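You operate a simulated robot arm through the tools that you are given. There is no shell and no other tool.

You run a simulated two-armed robot. Do the job below in one go: nothing can be reset, and whatever is moved stays where it is left.

TASK
Unscrew the green tub's grey cap and turn the vent dial open.
Fine: put the cap away in the shelf drawer and shut the drawer. Where these are worked on the way, their far stop is far enough and under half their travel is too little: shelf drawer.

The check looks at the end state, three seconds after you hand in, the way a careful person would. Anything else that was tipped, shoved, dropped, spilled or broken makes it a failure. A push-on lid holds only when it is set on centred and level and pressed home; a screw cap is set on level and turned clockwise until tight.

THE ROBOT
Two 6-joint arms with two-finger parallel grippers on one trunk, on a base that moves. Base frame: it is fixed to the floor where the robot stands at the start and does not move with it; the origin is under the middle of the robot, x ahead of it, y to its left, z up; the surface under the hand at the start is at about z = 0.78. Lengths are in m, angles in degrees, forces in N, time in s.
The left shoulder is at the start at [0.05, 0.17, 1.337], the right one opposite. Each reaches about 1.092 m from its shoulder. Places, roughly: drawer [0.9, 0, 1.1]; shelf drawer [0.9, 0, 1.1]; vent dial [0.5, -0.6, 0.8]. Payload 1.57 kg a hand.
The tool frame of a hand sits at the grasp point between the pads (the TCP): z along the fingers, y along the line on which they close. The tips reach 0.03 m beyond it. The gripper opens to 0.08 m. The fingers are 0.017 m wide and 0.012 m thick; the gripper's body (0.04 by 0.082 m) begins 0.08 m behind the TCP.
Orientation is that of the tool frame in the base frame, as a unit quaternion [w, x, y, z]. With the fingers straight down and closing along the base's y, the tool's x points along the base's -x, its y along +y and its z along -z.

THE INTERFACE
- The arms move only by the tool play_rows. It takes "left_moves", "right_moves" or both (then of equal length, played together; a hand with none holds still); each is one flat list of numbers, 7 for each row, row after row: the shift along the base's x, y, z in m, then the turn, a rotation vector about the base's x, y, z in degrees, then the gripper command, from -1 (fully open) to 1 (shut), values between in proportion. In form: [tx, ty, tz, ax, ay, az, claw, tx, ty, tz, ax, ay, az, claw, ...]. A call has 1 to 20 rows; each row shifts and turns the commanded pose from where the row before left it. Each row takes 0.2 s and may step no farther than 0.05 m and 8.6 degrees from the row before; otherwise, or with a gripper value out of range, the whole call is refused. A pose out of reach is approached as far as the arm can. The call stops where the force on the tool passes 40 N (or 10 N more than at its start, if that is more) or the arm is blocked; 0.2 s more then pass. Each finger travels about 0.045 m/s and halts on what it meets, pressing with about 42 N; the grip force reading is that of the motor and also rises with nothing between the fingers. The clock runs only during rows and for 0.2 s after the last one: add rows that do not move to give the fingers time. It gives the time, the measured TCP pose, the force on the tool (base axes), the opening and the grip force at its end, in the units of the frame above (readings bear some noise), with the torque about the TCP (base axes, N m) and any sound that the robot's microphone picked up.
- Cameras (640 x 400 px; columns grow to the right, rows downward): "scene" is now at [0.0245, -0.0306, 1.8939]; the picture's right is [-0.45, -0.89, 0.00], its down [-0.75, 0.37, -0.55] and it looks along [0.49, -0.25, -0.83] (base axes); focal length 286 px, centre (320, 200). "left" rides on the left gripper at [0.072, 0.006, -0.122] in its tool frame; the picture's right is [-0.09, 1.00, 0.00], its down [-0.84, -0.08, -0.54] and it looks along [-0.54, -0.05, 0.84] (tool axes); focal length 238 px, centre (320, 200). "right" rides on the right gripper at [0.072, -0.007, -0.122] in its tool frame; the picture's right is [0.09, 1.00, 0.00], its down [-0.84, 0.08, -0.54] and it looks along [-0.54, 0.05, 0.84] (tool axes); focal length 238 px, centre (320, 200). There is no depth. A picture from a camera that has moved, and an enlarged one, comes with that camera's place and axes in the base frame and with its lens.
- capture(camera): a new picture of that camera. The clock stands still meanwhile.
- slide_trunk(by): slides the trunk up (or, below 0, down) by that many m; the arms and the scene camera ride with it, the base frame stays. It gives what a move gives, with no picture.
- roll_base(legs): drives the robot by 1 to 6 legs, each [ahead, left, turn to the left] in m, m and degrees, along the robot's own axes; the way and the turn of a leg run together, so that a leg with both is an arc; at most 1.5 m and 180 degrees a leg. The arms and the cameras ride along, it lands a little off, and it stops where it bumps. It gives what a move gives.
- head_to(pan, tilt): turns the head with the scene camera to pan (to the left, within 86 degrees either way) and tilt (down, from -29 to 69), counted from straight ahead of the robot. It gives what a move gives.
- zoom(camera, box): a new picture of the part [left, top, right, bottom] of that camera's present view, enlarged. The clock stands still meanwhile.
- hand_in(): hands the job in; it is judged then, once.

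Nothing tells you exact positions but the pictures and the camera data. Unless the task says otherwise, let go and move clear before handing in.

The tools are called after "Emit:" as name(argument=value, ...) on one line, values as JSON. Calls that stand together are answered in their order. play_rows: Moves the arms, as the interface text tells. Its arguments: {"type":"object","properties":{"left_moves":{"type":"array"},"right_moves":{"type":"array"}},"required":[]} The other tools are called the same way: slide_trunk (by) moves the trunk up or down; roll_base (legs) drives the base; head_to (pan, tilt) turns the head that bears the scene camera; capture (camera) takes a picture; zoom (camera, box) takes an enlarged picture of a part of a camera's view; hand_in () hands the job in.

At the start:

```text
time_s: 0.0
left_ee_pos: [0.6788, 0.0266, 1.2264]
left_orientation: [0.0, 0.0, 1.0, 0.0]
left_force: [0.1, -0.6, -0.6]
left_moment: [-0.01, 0.01, -0.01]
left_gripper_width: 0.0801
left_grip_force: 0.1
right_ee_pos: [0.469, -0.4581, 1.2271]
right_orientation: [0.001, 0.0, 1.0, 0.0]
right_force: [0.2, 1.0, -0.2]
right_moment: [-0.02, -0.02, -0.02]
right_gripper_width: 0.0799
right_grip_force: 0.0
trunk travel left (down, up): [-0.952, 0.018]
robot x, y, heading: [-0.0001, -0.0015, -0.1]
head pan, tilt (commanded): [-26.6, 56.6]
```

scene: 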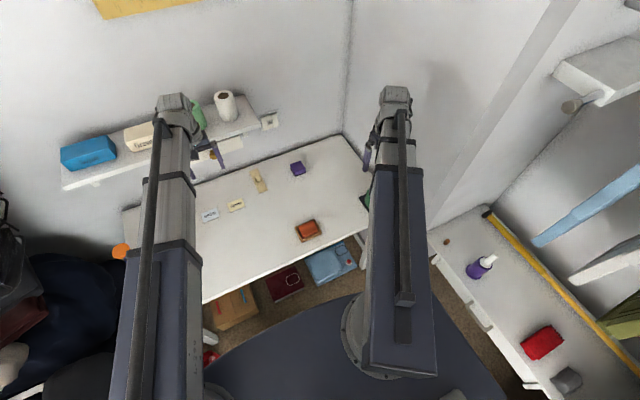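
right: 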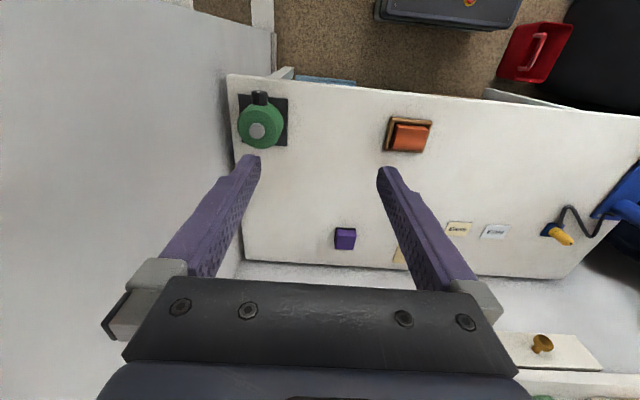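
left: 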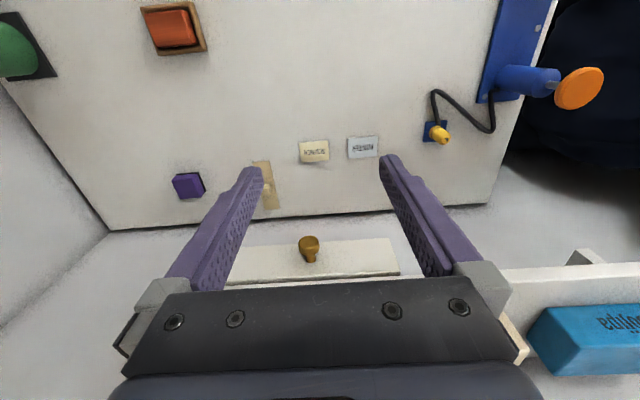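

I see a desk with several devices, a wall shelf with a drawer (brass knob) and items on it, and a green object under the shelf/at the desk. I'll look around with the head before moving anything.

Emit:
head_to(pan=0, tilt=35)

Emit:
capture(camera="scene")

Emit:
zoom(camera="right", box=[200, 60, 440, 270])

Emit:
zoom(camera="left", box=[140, 100, 540, 350])

```text
time_s: 0.9
left_ee_pos: [0.6791, 0.0269, 1.2271]
left_orientation: [0.0, 0.0, 1.0, -0.001]
left_force: [0.4, 0.2, 0.3]
left_moment: [0.0, 0.04, 0.02]
left_gripper_width: 0.0799
left_grip_force: 0.0
right_ee_pos: [0.469, -0.4589, 1.2266]
right_orientation: [0.0, 0.0, 1.0, 0.0]
right_force: [0.3, 0.0, -0.5]
right_moment: [-0.03, 0.04, -0.04]
right_gripper_width: 0.08
right_grip_force: 0.1
trunk travel left (down, up): [-0.952, 0.018]
robot x, y, heading: [-0.0005, -0.0025, -0.4]
head pan, tilt (commanded): [0.0, 35.0]
```

```text
taken
camera scene: at [0.0496, 0.0008, 1.9241], right [0.0, -1.0, 0.0], down [-0.57, 0.0, -0.82], along [0.82, 0.0, -0.57], focal length 286 px, centre (320, 200)
```

scene: 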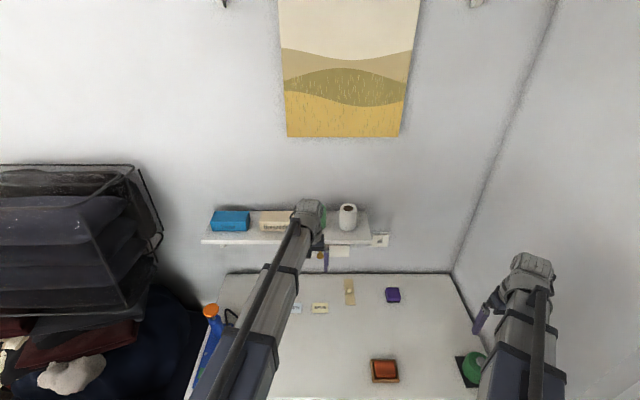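

```text
1.90 times, centred on (320, 165) of right
camera zoom: at [0.3963, -0.4637, 1.3485], right [-0.09, 1.0, 0.0], down [0.84, 0.08, 0.54], along [0.54, 0.05, -0.84], focal length 454 px, centre (320, 267)
```

zoom: 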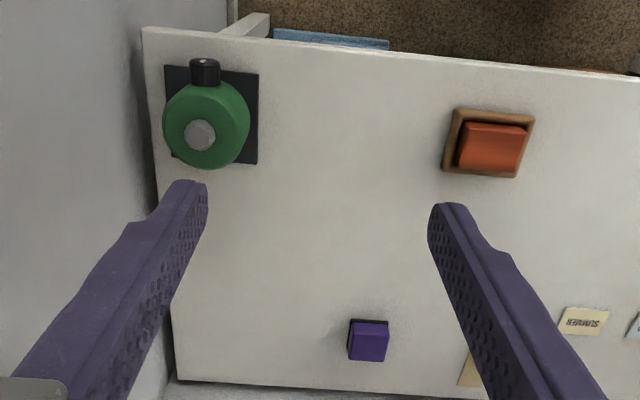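

```text
1.60 times, centred on (340, 225) of left
camera zoom: at [0.6074, 0.034, 1.3482], right [0.09, 1.0, 0.0], down [0.84, -0.08, 0.54], along [0.54, -0.05, -0.84], focal length 381 px, centre (288, 160)
```

zoom: 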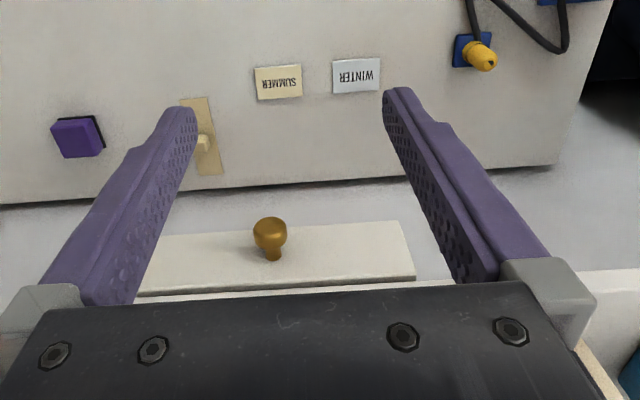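

The green tub seems to be on the shelf behind the left hand, with the drawer (brass knob) below it; the vent dial is the green disc on a black plate at the right side of the desk. I'll draw the left hand back and to the left to see the shelf clearly.

Emit:
play_rows(left_moves=[-0.045, 0.02, 0, 0, 0, 0, -1, -0.045, 0.02, 0, 0, 0, 0, -1, -0.045, 0.02, 0, 0, 0, 0, -1, -0.045, 0.02, 0, 0, 0, 0, -1, -0.02, 0.04, 0, 0, 0, 0, -1, -0.02, 0.04, 0, 0, 0, 0, -1, 0, 0.04, 0, 0, 0, 0, -1])

Emit:
head_to(pan=0, tilt=40)

Emit:
capture(camera="scene")

Emit:
capture(camera="left")

```text
time_s: 2.5
left_ee_pos: [0.4589, 0.2267, 1.2269]
left_orientation: [0.0, 0.0, 1.0, 0.0]
left_force: [0.2, -0.2, 0.2]
left_moment: [0.0, 0.03, -0.03]
left_gripper_width: 0.08
left_grip_force: 0.0
right_ee_pos: [0.4695, -0.457, 1.2268]
right_orientation: [0.0, 0.0, 1.0, 0.0]
right_force: [0.6, 0.3, 0.3]
right_moment: [0.02, -0.01, 0.01]
right_gripper_width: 0.0799
right_grip_force: 0.0
trunk travel left (down, up): [-0.952, 0.018]
robot x, y, heading: [-0.0013, -0.0015, -0.0]
head pan, tilt (commanded): [0.0, 35.0]
```

```text
time_s: 3.2
left_ee_pos: [0.4579, 0.2255, 1.2265]
left_orientation: [0.0, 0.0, 1.0, 0.0]
left_force: [-0.4, -0.1, -0.2]
left_moment: [0.02, -0.01, -0.01]
left_gripper_width: 0.0801
left_grip_force: 0.0
right_ee_pos: [0.4687, -0.4583, 1.2273]
right_orientation: [0.0, -0.001, 1.0, 0.0]
right_force: [-0.3, 0.0, 0.3]
right_moment: [0.04, 0.01, 0.01]
right_gripper_width: 0.0798
right_grip_force: 0.0
trunk travel left (down, up): [-0.952, 0.018]
robot x, y, heading: [-0.0011, -0.0005, 0.0]
head pan, tilt (commanded): [0.0, 40.0]
```

```text
taken
camera scene: at [0.0464, 0.0006, 1.9166], right [0.0, -1.0, 0.0], down [-0.64, 0.0, -0.77], along [0.77, 0.0, -0.64], focal length 286 px, centre (320, 200)
```

scene: 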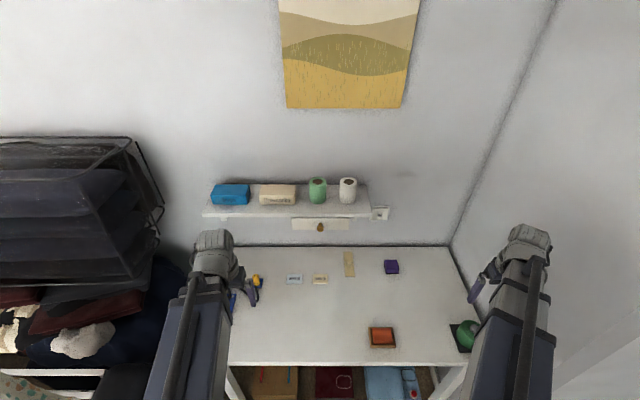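

```text
taken
camera left: at [0.386, 0.233, 1.3483], right [0.09, 1.0, 0.0], down [0.84, -0.08, 0.54], along [0.54, -0.05, -0.84], focal length 238 px, centre (320, 200)
```

left: 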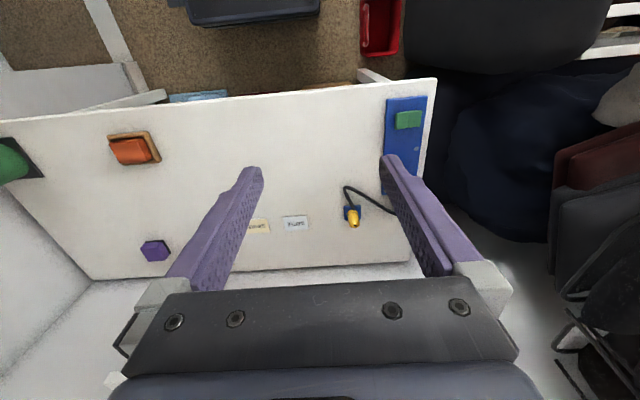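

Emit:
zoom(camera="scene", box=[200, 160, 400, 285])

Emit:
zoom(camera="scene", box=[290, 165, 370, 235])

Emit:
zoom(camera="scene", box=[350, 300, 500, 394])

```text
3.20 times, centred on (300, 222) of scene
camera zoom: at [0.0464, 0.0006, 1.9166], right [0.0, -1.0, 0.0], down [-0.64, 0.0, -0.77], along [0.77, 0.0, -0.64], focal length 914 px, centre (384, 128)
```

zoom: 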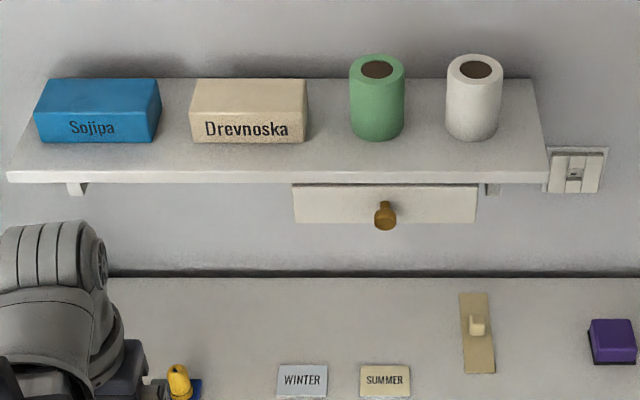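

```text
5.71 times, centred on (330, 200) of scene
camera zoom: at [0.0464, 0.0006, 1.9166], right [0.0, -1.0, 0.0], down [-0.64, 0.0, -0.77], along [0.77, 0.0, -0.64], focal length 1632 px, centre (263, 200)
```

zoom: 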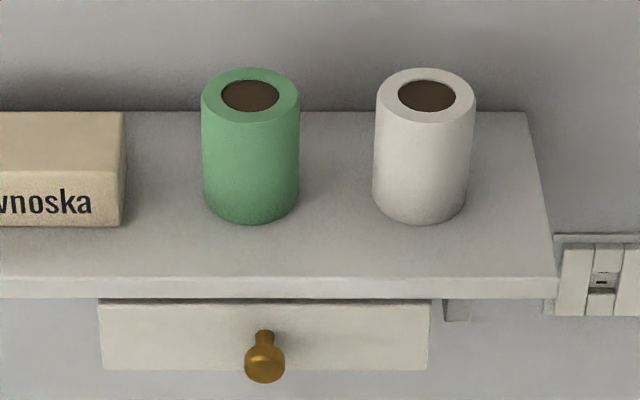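

```text
4.26 times, centred on (425, 347) of scene
camera zoom: at [0.0464, 0.0006, 1.9166], right [0.0, -1.0, 0.0], down [-0.64, 0.0, -0.77], along [0.77, 0.0, -0.64], focal length 1215 px, centre (-127, -426)
```

zoom: 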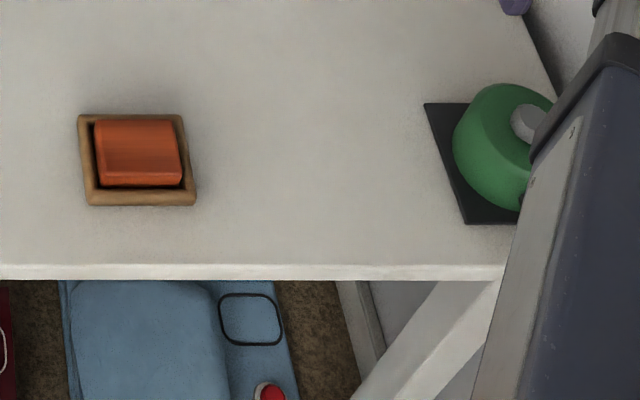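

The shelf shows a green and a white open-looking cylinder with no obvious grey cap, so I need to look around for the green tub. I'll pan the head left and right.

Emit:
head_to(pan=-70, tilt=35)

Emit:
capture(camera="scene")

Emit:
head_to(pan=60, tilt=35)

Emit:
capture(camera="scene")

Emit:
head_to(pan=15, tilt=60)

Emit:
capture(camera="scene")

```text
time_s: 4.6
left_ee_pos: [0.4584, 0.2264, 1.2277]
left_orientation: [0.0, 0.0, 1.0, -0.001]
left_force: [-0.1, -0.7, 0.2]
left_moment: [0.01, -0.03, -0.01]
left_gripper_width: 0.08
left_grip_force: 0.0
right_ee_pos: [0.4697, -0.4586, 1.2269]
right_orientation: [0.0, 0.0, 1.0, 0.0]
right_force: [0.3, -0.1, 0.2]
right_moment: [0.0, -0.01, 0.01]
right_gripper_width: 0.08
right_grip_force: 0.1
trunk travel left (down, up): [-0.952, 0.018]
robot x, y, heading: [-0.0019, 0.0001, 0.1]
head pan, tilt (commanded): [-70.0, 35.0]
```

```text
taken
camera scene: at [-0.0083, -0.0818, 1.9242], right [-0.94, -0.34, 0.0], down [-0.2, 0.54, -0.82], along [0.28, -0.77, -0.57], focal length 286 px, centre (320, 200)
```

scene: 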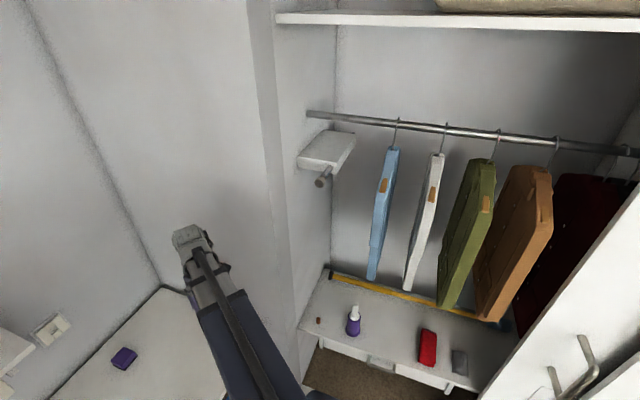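

```text
time_s: 6.7
left_ee_pos: [0.4595, 0.2258, 1.2278]
left_orientation: [0.0, 0.0, 1.0, -0.001]
left_force: [0.7, 0.5, -0.6]
left_moment: [0.0, 0.01, 0.01]
left_gripper_width: 0.08
left_grip_force: 0.1
right_ee_pos: [0.4689, -0.4581, 1.2266]
right_orientation: [0.0, 0.0, 1.0, 0.0]
right_force: [0.7, 0.7, -1.4]
right_moment: [-0.05, -0.02, -0.02]
right_gripper_width: 0.08
right_grip_force: 0.1
trunk travel left (down, up): [-0.952, 0.018]
robot x, y, heading: [-0.0013, 0.0025, -0.0]
head pan, tilt (commanded): [60.0, 35.0]
```

```text
taken
camera scene: at [0.0056, 0.0772, 1.9242], right [0.87, -0.5, 0.0], down [-0.29, -0.5, -0.82], along [0.41, 0.71, -0.57], focal length 286 px, centre (320, 200)
```

scene: 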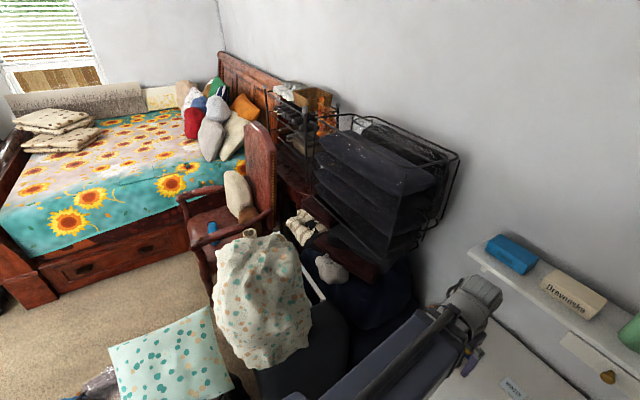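

```text
time_s: 7.8
left_ee_pos: [0.459, 0.2257, 1.2274]
left_orientation: [0.0, 0.0, 1.0, -0.001]
left_force: [-0.5, 0.3, 0.7]
left_moment: [0.01, -0.01, -0.02]
left_gripper_width: 0.08
left_grip_force: 0.2
right_ee_pos: [0.4688, -0.4576, 1.2264]
right_orientation: [0.0, 0.0, 1.0, 0.0]
right_force: [-0.3, -0.6, -0.9]
right_moment: [0.01, 0.0, 0.0]
right_gripper_width: 0.0803
right_grip_force: 0.1
trunk travel left (down, up): [-0.952, 0.018]
robot x, y, heading: [-0.0006, 0.0009, -0.2]
head pan, tilt (commanded): [15.0, 60.0]
```

```text
taken
camera scene: at [0.0259, 0.0183, 1.8899], right [0.26, -0.97, 0.0], down [-0.84, -0.22, -0.5], along [0.48, 0.13, -0.87], focal length 286 px, centre (320, 200)
```

scene: 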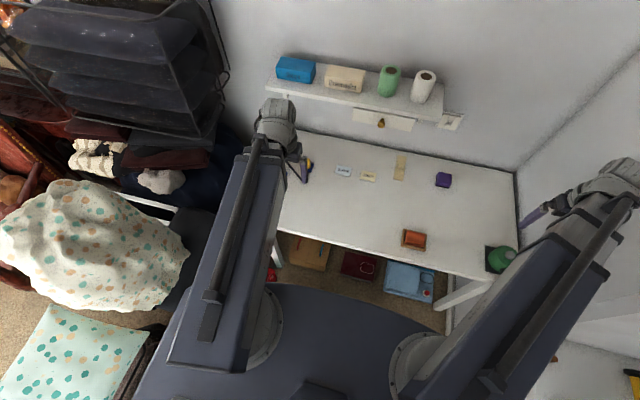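

No grey-capped green tub found elsewhere yet, so I'll look closely at the green device on the desk with the right wrist camera, and at the shelf's green cylinder with the scene camera.

Emit:
zoom(camera="right", box=[225, 80, 305, 160])

Emit:
head_to(pan=-2, tilt=40)

Emit:
zoom(camera="scene", box=[290, 165, 340, 215])

Emit:
zoom(camera="left", box=[320, 70, 450, 240])

```text
5.00 times, centred on (265, 120) of right
camera zoom: at [0.3963, -0.4637, 1.3486], right [-0.09, 1.0, 0.0], down [0.84, 0.08, 0.54], along [0.54, 0.05, -0.84], focal length 1192 px, centre (595, 600)
```

zoom: 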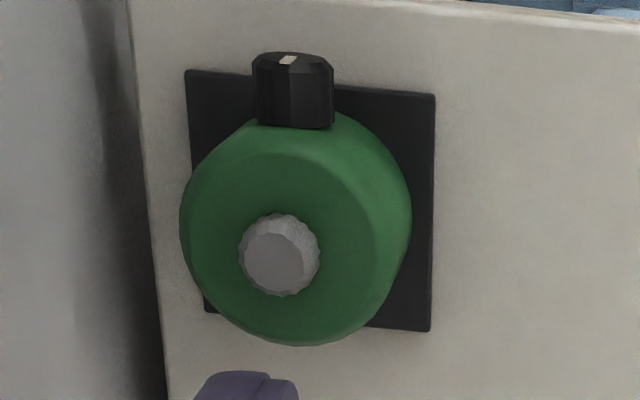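

```text
time_s: 8.6
left_ee_pos: [0.4587, 0.2268, 1.2274]
left_orientation: [0.0, 0.0, 1.0, -0.002]
left_force: [-0.9, 0.1, 0.0]
left_moment: [-0.01, -0.01, 0.01]
left_gripper_width: 0.0799
left_grip_force: 0.2
right_ee_pos: [0.4693, -0.4581, 1.2271]
right_orientation: [0.0, 0.0, 1.0, 0.0]
right_force: [0.8, 0.2, -0.5]
right_moment: [0.0, -0.01, 0.03]
right_gripper_width: 0.08
right_grip_force: 0.1
trunk travel left (down, up): [-0.952, 0.018]
robot x, y, heading: [-0.0001, 0.0005, 0.3]
head pan, tilt (commanded): [-2.0, 40.0]
```

```text
8.00 times, centred on (315, 190) of scene
camera zoom: at [0.0465, -0.0019, 1.9165], right [-0.03, -1.0, 0.0], down [-0.64, 0.02, -0.77], along [0.77, -0.03, -0.64], focal length 2285 px, centre (360, 280)
```

zoom: 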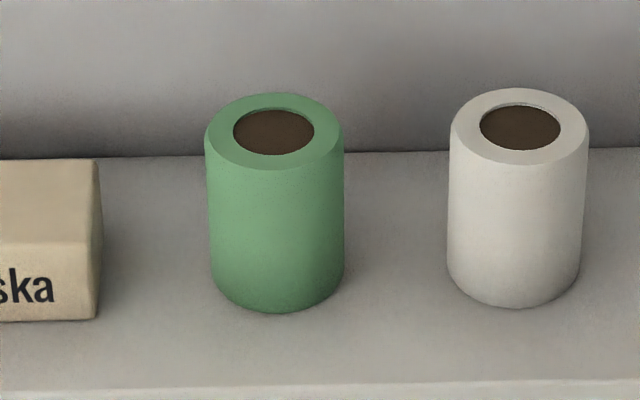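

```text
2.35 times, centred on (385, 155) of left
camera zoom: at [0.3861, 0.2332, 1.3482], right [0.09, 1.0, 0.0], down [0.84, -0.08, 0.54], along [0.54, -0.05, -0.84], focal length 561 px, centre (167, 306)
```

zoom: 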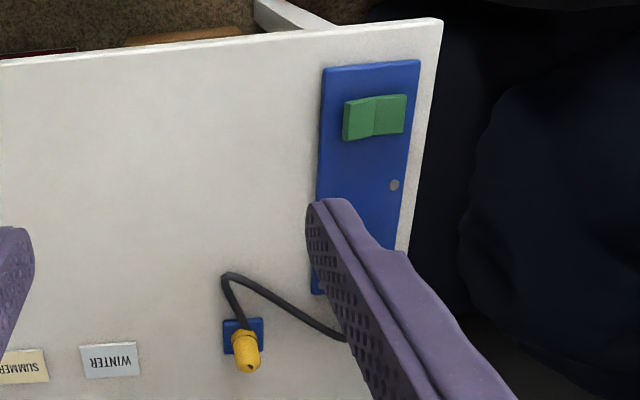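

The green body on the black plate carries a grey knurled cap on top and a black knob with a white mark on its near side. I'll move the right arm aside to see this assembly from the head camera.

Emit:
play_rows(right_moves=[-0.02, 0.045, 0, 0, 0, 0, -1, -0.02, 0.045, 0, 0, 0, 0, -1, -0.02, 0.045, 0, 0, 0, 0, -1, -0.02, 0.045, 0, 0, 0, 0, -1, 0, 0.045, 0, 0, 0, 0, -1])

Emit:
head_to(pan=-45, tilt=50)

Emit:
capture(camera="scene")

Emit:
capture(camera="right")

```text
time_s: 9.8
left_ee_pos: [0.4586, 0.227, 1.2256]
left_orientation: [0.0, 0.0, 1.0, -0.001]
left_force: [0.6, -0.4, 0.2]
left_moment: [0.01, 0.0, 0.01]
left_gripper_width: 0.0799
left_grip_force: 0.0
right_ee_pos: [0.4489, -0.2494, 1.2274]
right_orientation: [-0.001, 0.0, 1.0, 0.0]
right_force: [0.3, -0.4, 0.0]
right_moment: [-0.01, 0.01, -0.02]
right_gripper_width: 0.0801
right_grip_force: 0.0
right hand out of reach, approached as far as the arm can: row 3, 4, 5
trunk travel left (down, up): [-0.952, 0.018]
robot x, y, heading: [-0.0016, 0.0039, -0.1]
head pan, tilt (commanded): [-2.0, 40.0]
```

```text
time_s: 10.9
left_ee_pos: [0.4587, 0.2271, 1.2263]
left_orientation: [0.001, 0.0, 1.0, -0.001]
left_force: [-0.3, 1.1, -0.6]
left_moment: [0.0, 0.01, -0.02]
left_gripper_width: 0.08
left_grip_force: 0.1
right_ee_pos: [0.4496, -0.2506, 1.2278]
right_orientation: [-0.002, 0.0, 1.0, 0.0]
right_force: [-0.1, 0.0, -0.1]
right_moment: [0.02, 0.01, -0.02]
right_gripper_width: 0.0798
right_grip_force: 0.1
trunk travel left (down, up): [-0.952, 0.018]
robot x, y, heading: [0.0001, 0.0007, 0.2]
head pan, tilt (commanded): [-45.0, 50.0]
```

```text
taken
camera scene: at [0.016, -0.0536, 1.9024], right [-0.71, -0.71, 0.0], down [-0.54, 0.54, -0.64], along [0.46, -0.45, -0.77], focal length 286 px, centre (320, 200)
```

scene: 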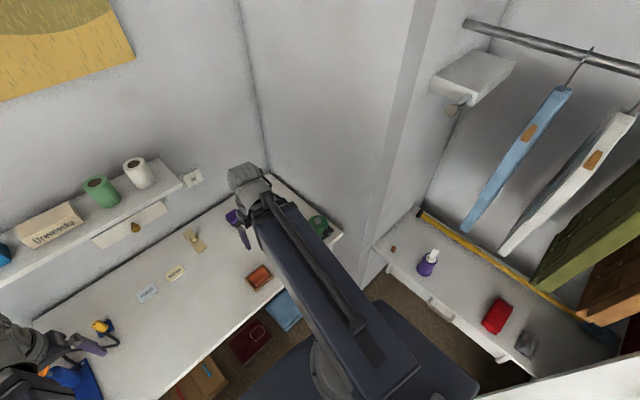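

```text
taken
camera right: at [0.3775, -0.2563, 1.3487], right [-0.09, 1.0, 0.0], down [0.84, 0.08, 0.54], along [0.54, 0.05, -0.84], focal length 238 px, centre (320, 200)
```

right: 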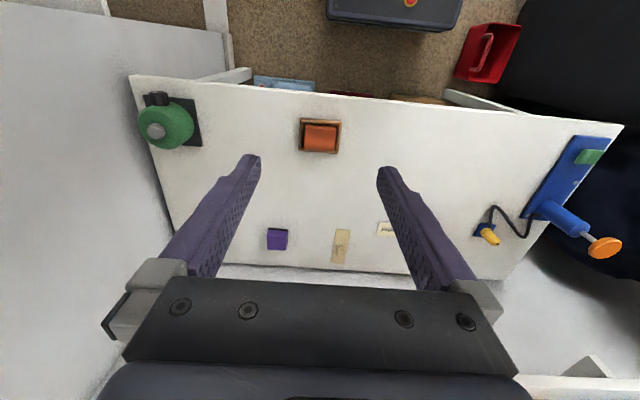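

Emit:
zoom(camera="scene", box=[270, 190, 360, 250])

Emit:
zoom(camera="right", box=[130, 75, 226, 165])

```text
6.67 times, centred on (315, 220) of scene
camera zoom: at [0.016, -0.0536, 1.9024], right [-0.71, -0.71, 0.0], down [-0.54, 0.54, -0.64], along [0.46, -0.45, -0.77], focal length 1904 px, centre (353, 67)
```

zoom: 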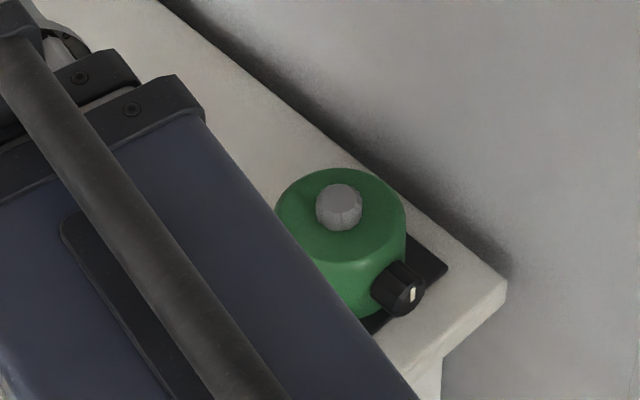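

```text
4.44 times, centred on (178, 120) of right
camera zoom: at [0.3775, -0.2563, 1.3487], right [-0.09, 1.0, 0.0], down [0.84, 0.08, 0.54], along [0.54, 0.05, -0.84], focal length 1059 px, centre (951, 556)
```

zoom: 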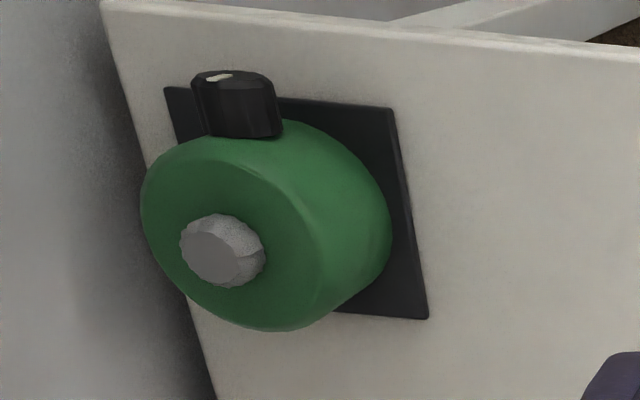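

The green tub stands on a black plate at about (0.555, -0.581), its grey cap top at z≈0.864. The vent dial is the black knob on the tub's front, face at about (0.49, -0.581, 0.822) and pointing at the robot. I'll bring the right hand in front of it, tilted, to look at the dial face with the wrist camera.

Emit:
play_rows(right_moves=[0, -0.04, 0, 0, 0, 0, -1, 0, -0.04, 0, 0, 0, 0, -1, 0, -0.04, -0.02, 0, -4.5, 0, -1, 0, -0.04, -0.02, 0, -4.5, 0, -1, 0, -0.04, -0.02, 0, -4.5, 0, -1, 0, -0.04, -0.02, 0, -4.5, 0, -1, 0, -0.04, -0.02, 0, -4.5, 0, -1, 0, -0.03, -0.03, 0, -4.5, 0, -1, 0, -0.03, -0.03, 0, -4.5, 0, -1, 0, 0, -0.04, 0, -4.5, 0, -1, 0, 0, -0.04, 0, -4.5, 0, -1, 0, 0, -0.04, 0, -4.5, 0, -1])

Emit:
capture(camera="right")

```text
time_s: 13.5
left_ee_pos: [0.4565, 0.2268, 1.2283]
left_orientation: [-0.001, 0.001, 1.0, 0.0]
left_force: [-0.2, 0.2, -0.3]
left_moment: [0.03, 0.02, -0.02]
left_gripper_width: 0.0799
left_grip_force: 0.2
right_ee_pos: [0.4504, -0.5915, 1.2914]
right_orientation: [0.383, 0.0, 0.924, 0.0]
right_force: [0.3, -0.3, -0.3]
right_moment: [0.01, 0.01, -0.02]
right_gripper_width: 0.0799
right_grip_force: 0.1
right hand out of reach, approached as far as the arm can: row 3, 4, 5, 6, 7, 8, 9, 10, 11, 12
trunk travel left (down, up): [-0.952, 0.018]
robot x, y, heading: [0.0011, 0.0003, -0.2]
head pan, tilt (commanded): [-45.0, 50.0]
```

```text
taken
camera right: at [0.3119, -0.5981, 1.3265], right [-0.06, 1.0, -0.07], down [0.21, 0.08, 0.98], along [0.98, 0.05, -0.21], focal length 238 px, centre (320, 200)
```

right: 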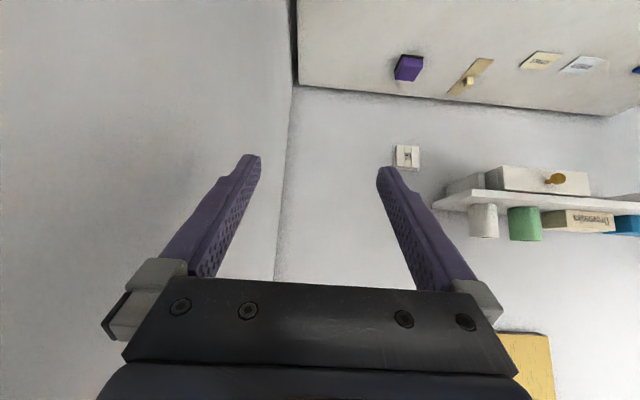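

The arm behaves like it has an inner reach limit, so I'd better back the robot away and lower the trunk for the dial. First I'll look to both sides and behind to check the floor is free.

Emit:
head_to(pan=-86, tilt=45)

Emit:
capture(camera="scene")

Emit:
head_to(pan=86, tilt=45)

Emit:
capture(camera="scene")

```text
time_s: 14.6
left_ee_pos: [0.4582, 0.2255, 1.2266]
left_orientation: [0.0, -0.001, 1.0, -0.001]
left_force: [0.1, 0.0, 0.3]
left_moment: [0.01, 0.0, 0.0]
left_gripper_width: 0.0801
left_grip_force: 0.1
right_ee_pos: [0.4492, -0.5941, 1.2912]
right_orientation: [0.382, 0.0, 0.924, 0.0]
right_force: [0.2, 1.2, 0.5]
right_moment: [-0.02, 0.02, 0.01]
right_gripper_width: 0.0801
right_grip_force: 0.0
trunk travel left (down, up): [-0.952, 0.018]
robot x, y, heading: [0.0028, -0.002, -0.1]
head pan, tilt (commanded): [-85.9, 45.0]
```

```text
taken
camera scene: at [-0.0327, -0.0801, 1.9093], right [-1.0, -0.07, 0.0], down [-0.05, 0.71, -0.71], along [0.05, -0.71, -0.71], focal length 286 px, centre (320, 200)
```

scene: 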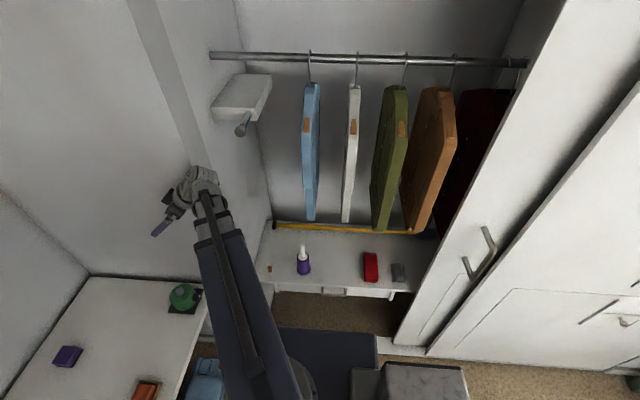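

```text
time_s: 17.2
left_ee_pos: [0.4579, 0.2272, 1.2273]
left_orientation: [-0.001, 0.0, 1.0, -0.001]
left_force: [0.3, -0.8, 0.5]
left_moment: [-0.03, 0.0, -0.01]
left_gripper_width: 0.0798
left_grip_force: 0.1
right_ee_pos: [0.4503, -0.5928, 1.2913]
right_orientation: [0.383, -0.001, 0.924, 0.0]
right_force: [1.3, 0.1, -0.4]
right_moment: [-0.01, 0.0, 0.04]
right_gripper_width: 0.0802
right_grip_force: 0.1
trunk travel left (down, up): [-0.952, 0.018]
robot x, y, heading: [-0.0011, -0.0009, 0.0]
head pan, tilt (commanded): [85.9, 45.0]
```

```text
taken
camera scene: at [-0.0327, 0.0821, 1.9093], right [1.0, -0.07, 0.0], down [-0.05, -0.71, -0.71], along [0.05, 0.71, -0.71], focal length 286 px, centre (320, 200)
```

scene: 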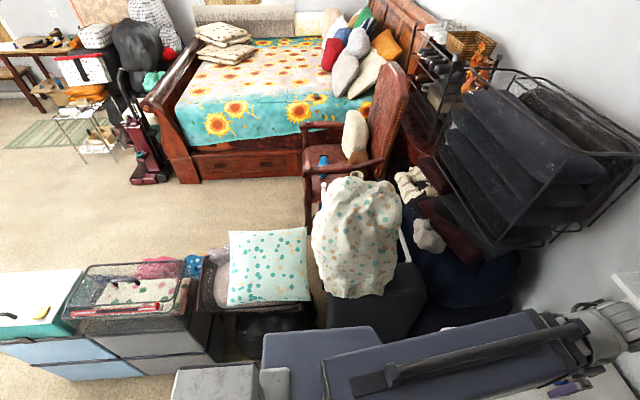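

Behind and beside the robot the floor looks free (bins stay at y>0.5, wardrobe at y<-0.7). I'll back up 0.3 m, then lower the trunk so the right arm can point its fingers at the dial.

Emit:
roll_base(legs=[[-0.3, 0, 0]])

Emit:
slide_trunk(by=-0.3)

Emit:
head_to(pan=-35, tilt=40)

Emit:
capture(camera="scene")

Emit:
capture(camera="right")

```text
time_s: 19.3
left_ee_pos: [0.1561, 0.2272, 1.2272]
left_orientation: [0.001, -0.002, 1.0, 0.0]
left_force: [0.4, 0.2, 0.5]
left_moment: [0.0, -0.01, 0.01]
left_gripper_width: 0.0799
left_grip_force: 0.1
right_ee_pos: [0.1507, -0.5918, 1.2926]
right_orientation: [0.382, -0.002, 0.924, 0.001]
right_force: [-0.6, -0.1, 0.2]
right_moment: [0.02, 0.01, -0.01]
right_gripper_width: 0.0801
right_grip_force: 0.2
trunk travel left (down, up): [-0.952, 0.018]
robot x, y, heading: [-0.2977, 0.0014, 0.2]
head pan, tilt (commanded): [85.9, 45.0]
```

```text
time_s: 22.3
left_ee_pos: [0.1573, 0.228, 0.927]
left_orientation: [0.0, -0.001, 1.0, -0.001]
left_force: [-0.3, 0.2, -0.3]
left_moment: [-0.01, 0.02, 0.01]
left_gripper_width: 0.08
left_grip_force: 0.1
right_ee_pos: [0.1513, -0.591, 0.9903]
right_orientation: [0.382, -0.002, 0.924, 0.001]
right_force: [0.0, 1.6, 0.6]
right_moment: [0.0, 0.01, 0.02]
right_gripper_width: 0.0799
right_grip_force: 0.1
trunk travel left (down, up): [-0.652, 0.318]
robot x, y, heading: [-0.2976, 0.0002, 0.2]
head pan, tilt (commanded): [85.9, 45.0]
```

```text
time_s: 24.3
left_ee_pos: [0.1568, 0.2267, 0.9276]
left_orientation: [0.0, -0.002, 1.0, -0.001]
left_force: [-0.3, 0.0, -0.6]
left_moment: [-0.03, -0.02, 0.01]
left_gripper_width: 0.08
left_grip_force: 0.1
right_ee_pos: [0.1531, -0.5903, 0.9903]
right_orientation: [0.383, -0.003, 0.924, 0.001]
right_force: [-1.0, 0.0, 0.2]
right_moment: [-0.01, 0.0, -0.04]
right_gripper_width: 0.0801
right_grip_force: 0.1
trunk travel left (down, up): [-0.652, 0.318]
robot x, y, heading: [-0.3002, 0.0001, 0.1]
head pan, tilt (commanded): [-35.0, 40.0]
```

```text
taken
camera scene: at [-0.2688, -0.0483, 1.6166], right [-0.57, -0.82, 0.0], down [-0.53, 0.37, -0.77], along [0.63, -0.44, -0.64], focal length 286 px, centre (320, 200)
```

scene: 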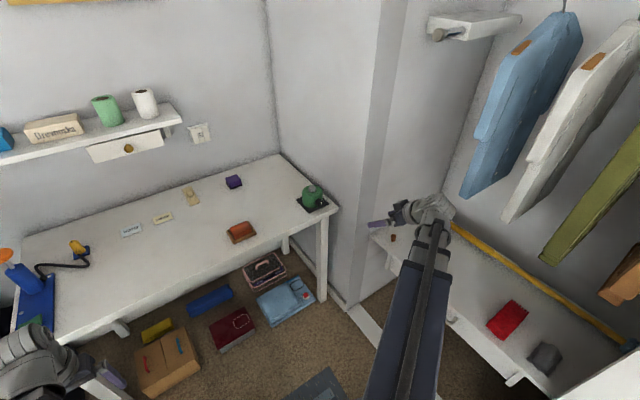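

```text
taken
camera right: at [0.0145, -0.5976, 1.0264], right [-0.07, 1.0, -0.07], down [0.21, 0.08, 0.97], along [0.98, 0.05, -0.21], focal length 238 px, centre (320, 200)
```

right: 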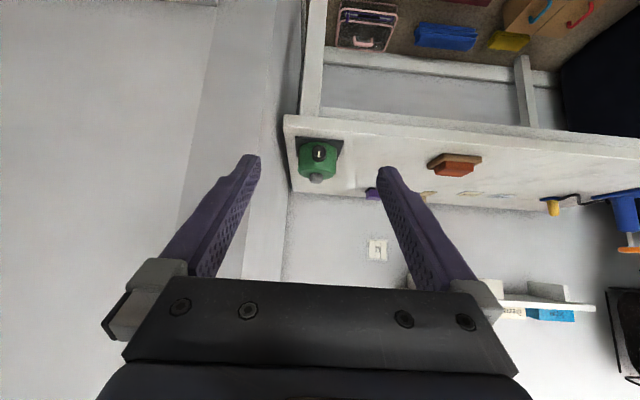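

Emit:
zoom(camera="right", box=[286, 125, 350, 190])

Emit:
zoom(camera="scene", box=[285, 175, 345, 220])

Emit:
zoom(camera="scene", box=[60, 80, 230, 180])

```text
6.15 times, centred on (318, 158) of right
camera zoom: at [0.0145, -0.5976, 1.0264], right [-0.07, 1.0, -0.07], down [0.21, 0.08, 0.97], along [0.98, 0.05, -0.21], focal length 1467 px, centre (332, 462)
```

zoom: 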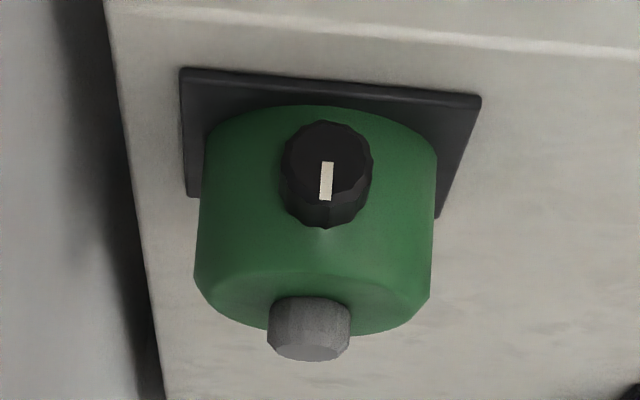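

```text
8.89 times, centred on (315, 198) of scene
camera zoom: at [-0.2688, -0.0483, 1.6166], right [-0.57, -0.82, 0.0], down [-0.53, 0.37, -0.77], along [0.63, -0.44, -0.64], focal length 2539 px, centre (364, 222)
```

zoom: 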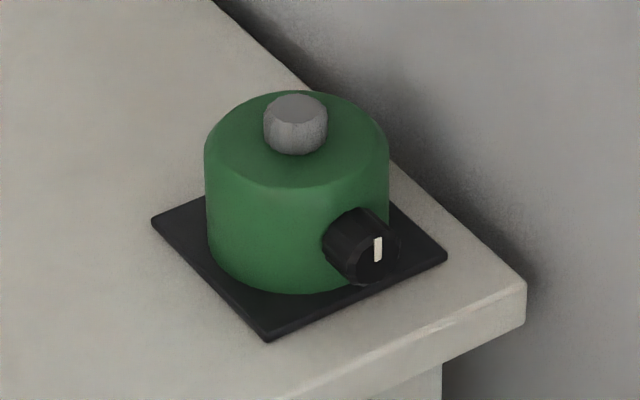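

```text
3.76 times, centred on (145, 130) of scene
camera zoom: at [-0.2688, -0.0483, 1.6166], right [-0.57, -0.82, 0.0], down [-0.53, 0.37, -0.77], along [0.63, -0.44, -0.64], focal length 1075 px, centre (979, 464)
```

zoom: 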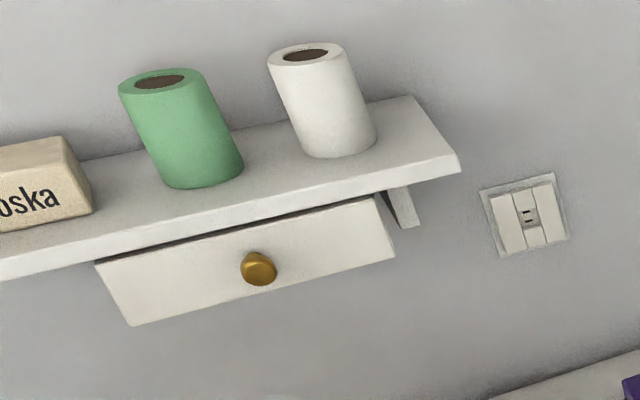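

The dial's white mark points up towards the cap; the dial face is at about (0.488, -0.582, 0.821). Next I'll level the right hand so its fingers point along +x and stop about 0.08 m short of the dial.

Emit:
play_rows(right_moves=[0.02, 0, -0.02, 0, -5, 0, -1, 0.02, 0, -0.02, 0, -5, 0, -1, 0.02, 0, -0.02, 0, -5, 0, -1, 0.02, 0, -0.02, 0, -5, 0, -1, 0.02, 0.001, -0.02, 0, -5, 0, -1, 0.02, 0.001, -0.02, 0, -5, 0, -1, 0.02, 0.001, -0.02, 0, -5, 0, -1, 0.02, 0.001, -0.01, 0, -5, 0, -1, 0.02, 0.001, -0.009, 0, -5, 0, -1, 0.02, 0.001, -0.01, 0, 0, 0, -1])

Emit:
capture(camera="right")

Emit:
capture(camera="scene")

```text
time_s: 26.5
left_ee_pos: [0.1577, 0.2283, 0.9261]
left_orientation: [0.0, -0.002, 1.0, -0.001]
left_force: [0.2, -0.4, -0.2]
left_moment: [-0.02, 0.02, -0.01]
left_gripper_width: 0.0799
left_grip_force: 0.0
right_ee_pos: [0.3518, -0.5854, 1.1468]
right_orientation: [0.706, -0.003, 0.708, 0.001]
right_force: [0.9, -0.1, -0.1]
right_moment: [-0.03, 0.03, 0.01]
right_gripper_width: 0.0799
right_grip_force: 0.1
right hand out of reach, approached as far as the arm can: row 1, 2, 3, 4, 5, 6, 7, 8, 9, 10
trunk travel left (down, up): [-0.652, 0.318]
robot x, y, heading: [-0.2978, 0.0004, 0.2]
head pan, tilt (commanded): [-35.0, 40.0]
```

```text
taken
camera right: at [0.2299, -0.5924, 1.0744], right [0.0, 1.0, -0.1], down [-0.54, 0.08, 0.84], along [0.84, 0.05, 0.54], focal length 238 px, centre (320, 200)
```

right: 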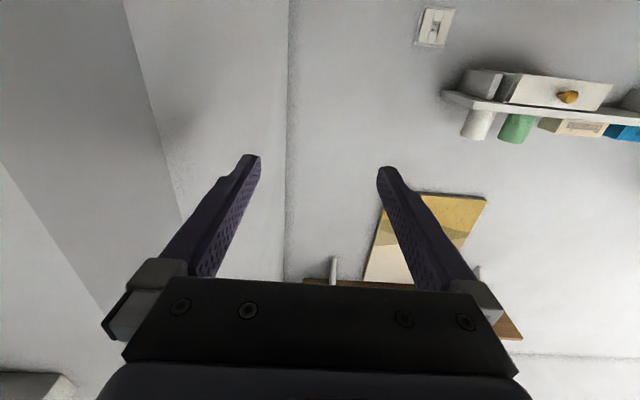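

```text
taken
camera scene: at [-0.2685, -0.0483, 1.6166], right [-0.57, -0.82, 0.0], down [-0.53, 0.37, -0.77], along [0.63, -0.44, -0.64], focal length 286 px, centre (320, 200)
```

scene: 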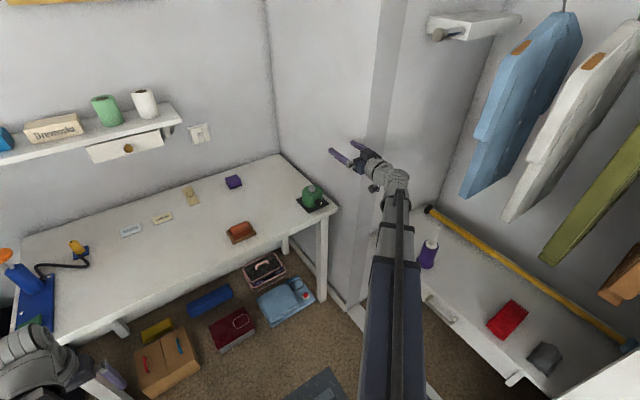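

The arm is a telescoping one that works best at about shoulder height, so height has to come from the trunk. The hand already points along +x at (0.352, -0.585); lowering the trunk about 0.325 m should bring it to dial height in front of the desk edge.

Emit:
slide_trunk(by=-0.32)

Emit:
capture(camera="scene")

Emit:
capture(camera="right")

```text
time_s: 29.6
left_ee_pos: [0.1568, 0.2279, 0.6065]
left_orientation: [-0.001, -0.001, 1.0, -0.002]
left_force: [0.2, -0.2, 0.1]
left_moment: [-0.01, -0.01, -0.01]
left_gripper_width: 0.0801
left_grip_force: 0.1
right_ee_pos: [0.3519, -0.5864, 0.8267]
right_orientation: [0.706, -0.002, 0.708, 0.0]
right_force: [0.0, 0.3, -0.6]
right_moment: [-0.01, 0.0, -0.03]
right_gripper_width: 0.08
right_grip_force: 0.0
trunk travel left (down, up): [-0.332, 0.638]
robot x, y, heading: [-0.2989, 0.003, -0.1]
head pan, tilt (commanded): [-35.0, 40.0]
```

```text
taken
camera scene: at [-0.2688, -0.0483, 1.2967], right [-0.57, -0.82, 0.0], down [-0.53, 0.37, -0.77], along [0.63, -0.44, -0.64], focal length 286 px, centre (320, 200)
```

scene: 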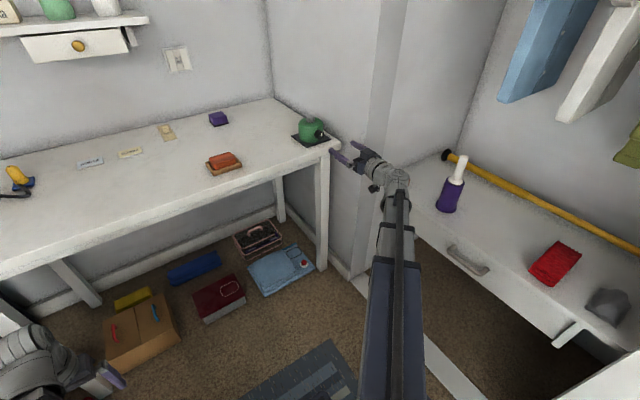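

```text
taken
camera right: at [0.2293, -0.5922, 0.7545], right [0.0, 1.0, -0.1], down [-0.54, 0.08, 0.84], along [0.84, 0.05, 0.54], focal length 238 px, centre (320, 200)
```

right: 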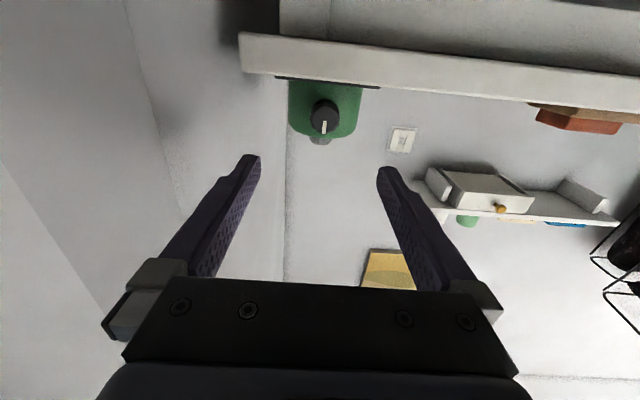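

Emit:
zoom(camera="right", box=[270, 70, 380, 150])

Emit:
zoom(camera="scene", box=[280, 105, 400, 180])

```text
5.00 times, centred on (325, 110) of right
camera zoom: at [0.2293, -0.5922, 0.7545], right [0.0, 1.0, -0.1], down [-0.54, 0.08, 0.84], along [0.84, 0.05, 0.54], focal length 1192 px, centre (295, 650)
```

zoom: 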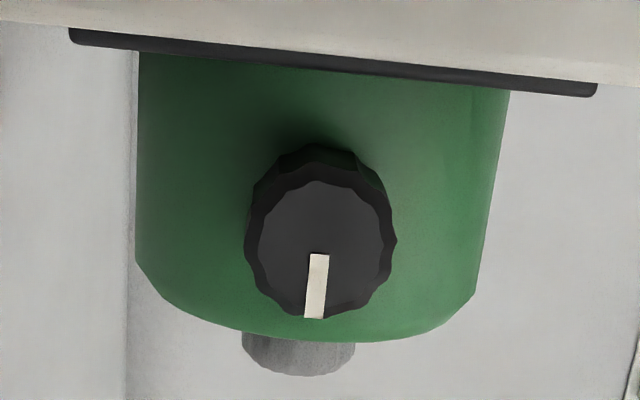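

```text
5.33 times, centred on (340, 142) of scene
camera zoom: at [-0.2688, -0.0483, 1.2967], right [-0.57, -0.82, 0.0], down [-0.53, 0.37, -0.77], along [0.63, -0.44, -0.64], focal length 1523 px, centre (213, 507)
```

zoom: 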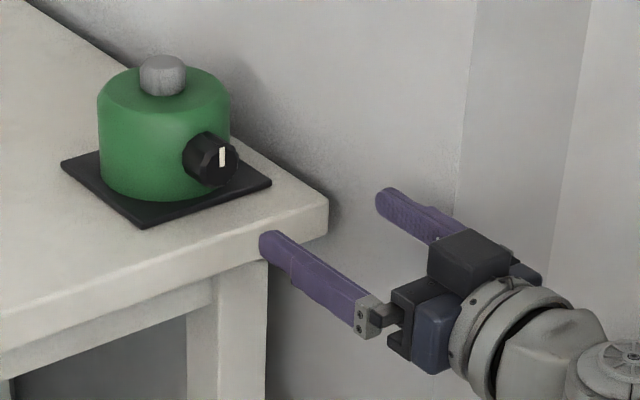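

The dial centre works out at about (0.488, -0.580, 0.820), knob about 32 mm across. I'll move in with open fingers, first to x≈0.44, and check alignment.

Emit:
play_rows(right_moves=[0.02, 0.0015, -0.0015, 0, 0, 0, -1, 0.02, 0.0015, -0.0015, 0, 0, 0, -1, 0.02, 0.0015, -0.0015, 0, 0, 0, -1, 0.02, 0.0015, -0.0015, 0, 0, 0, -1, 0.008, 0, 0, 0, 0, 0, -1])

Emit:
capture(camera="right")

Emit:
zoom(camera="scene", box=[280, 105, 400, 180])

```text
time_s: 30.8
left_ee_pos: [0.1573, 0.2275, 0.6066]
left_orientation: [0.001, -0.002, 1.0, -0.001]
left_force: [-0.3, 0.4, 0.6]
left_moment: [0.01, -0.01, -0.02]
left_gripper_width: 0.0801
left_grip_force: 0.2
right_ee_pos: [0.44, -0.5806, 0.8264]
right_orientation: [0.706, -0.001, 0.708, -0.001]
right_force: [0.5, -0.1, 0.6]
right_moment: [0.02, -0.02, -0.01]
right_gripper_width: 0.0798
right_grip_force: 0.1
right hand out of reach, approached as far as the arm can: row 3
trunk travel left (down, up): [-0.332, 0.638]
robot x, y, heading: [-0.298, -0.0004, 0.1]
head pan, tilt (commanded): [-35.0, 40.0]
```

```text
taken
camera right: at [0.3178, -0.5861, 0.7543], right [0.0, 1.0, -0.1], down [-0.54, 0.08, 0.84], along [0.84, 0.05, 0.54], focal length 238 px, centre (320, 200)
```

right: 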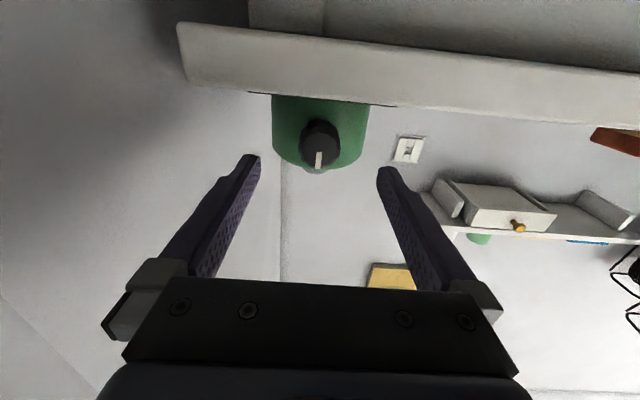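

```text
5.33 times, centred on (340, 142) of scene
camera zoom: at [-0.2687, -0.0483, 1.2966], right [-0.57, -0.82, 0.0], down [-0.53, 0.37, -0.77], along [0.63, -0.44, -0.64], focal length 1523 px, centre (213, 507)
```

zoom: 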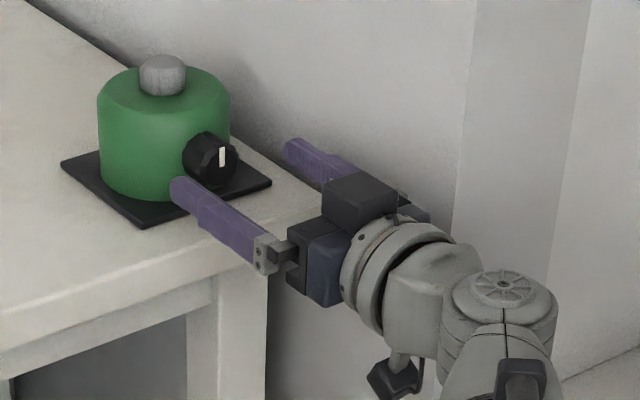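

Emit:
play_rows(right_moves=[0, 0, 0.024, 0, 0, 0, -1, 0, 0, 0, 0, 0, 0, -1])

Emit:
slide_trunk(by=-0.03)

Emit:
zoom(camera="right", box=[256, 80, 400, 170])

```text
time_s: 31.4
left_ee_pos: [0.1579, 0.2277, 0.6071]
left_orientation: [0.0, -0.002, 1.0, 0.0]
left_force: [0.9, 0.7, 0.4]
left_moment: [0.0, 0.01, 0.01]
left_gripper_width: 0.0801
left_grip_force: 0.1
right_ee_pos: [0.4397, -0.5798, 0.8272]
right_orientation: [0.707, -0.004, 0.707, 0.0]
right_force: [0.7, 0.3, 0.6]
right_moment: [0.0, -0.01, 0.0]
right_gripper_width: 0.08
right_grip_force: 0.1
right hand out of reach, approached as far as the arm can: row 1
trunk travel left (down, up): [-0.332, 0.638]
robot x, y, heading: [-0.3002, -0.0034, 0.4]
head pan, tilt (commanded): [-35.0, 40.0]
```

```text
time_s: 32.2
left_ee_pos: [0.1569, 0.2275, 0.576]
left_orientation: [0.0, -0.001, 1.0, -0.001]
left_force: [0.0, 0.6, -0.5]
left_moment: [0.0, -0.01, -0.02]
left_gripper_width: 0.0801
left_grip_force: 0.1
right_ee_pos: [0.441, -0.5795, 0.7969]
right_orientation: [0.707, -0.002, 0.707, -0.001]
right_force: [-0.2, -0.3, -0.8]
right_moment: [-0.03, 0.01, 0.01]
right_gripper_width: 0.0801
right_grip_force: 0.1
trunk travel left (down, up): [-0.302, 0.668]
robot x, y, heading: [-0.2978, -0.0001, 0.2]
head pan, tilt (commanded): [-35.0, 40.0]
```

```text
4.44 times, centred on (328, 125) of right
camera zoom: at [0.3179, -0.5861, 0.7247], right [0.0, 1.0, -0.1], down [-0.54, 0.08, 0.84], along [0.84, 0.05, 0.54], focal length 1059 px, centre (284, 533)
```

zoom: 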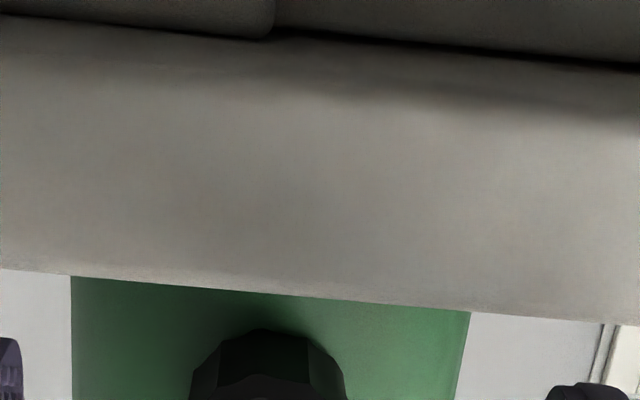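

The arm turns out to work in a horizontal plane (hand height is set only by trunk and hand tilt). I'll raise the trunk 0.023 m to bring the fingers to dial height.

Emit:
slide_trunk(by=0.023)

Emit:
zoom(camera="right", box=[240, 80, 400, 180])

```text
time_s: 32.9
left_ee_pos: [0.1578, 0.2281, 0.6]
left_orientation: [0.001, -0.002, 1.0, -0.001]
left_force: [-0.7, 0.9, 1.3]
left_moment: [-0.02, 0.02, 0.02]
left_gripper_width: 0.0803
left_grip_force: 0.0
right_ee_pos: [0.4405, -0.5782, 0.8189]
right_orientation: [0.707, -0.002, 0.708, -0.001]
right_force: [-0.8, 0.2, -0.2]
right_moment: [0.01, 0.01, -0.02]
right_gripper_width: 0.0799
right_grip_force: 0.2
trunk travel left (down, up): [-0.325, 0.645]
robot x, y, heading: [-0.3012, 0.0026, 0.6]
head pan, tilt (commanded): [-35.0, 40.0]
```

```text
4.00 times, centred on (320, 130) of right
camera zoom: at [0.318, -0.5861, 0.7476], right [0.0, 1.0, -0.09], down [-0.54, 0.08, 0.84], along [0.84, 0.05, 0.54], focal length 953 px, centre (320, 480)
```

zoom: 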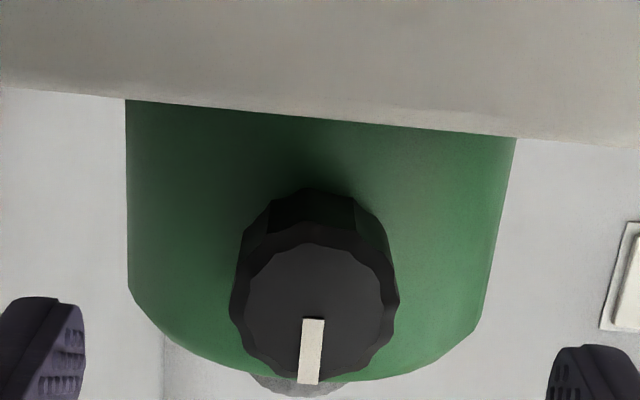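

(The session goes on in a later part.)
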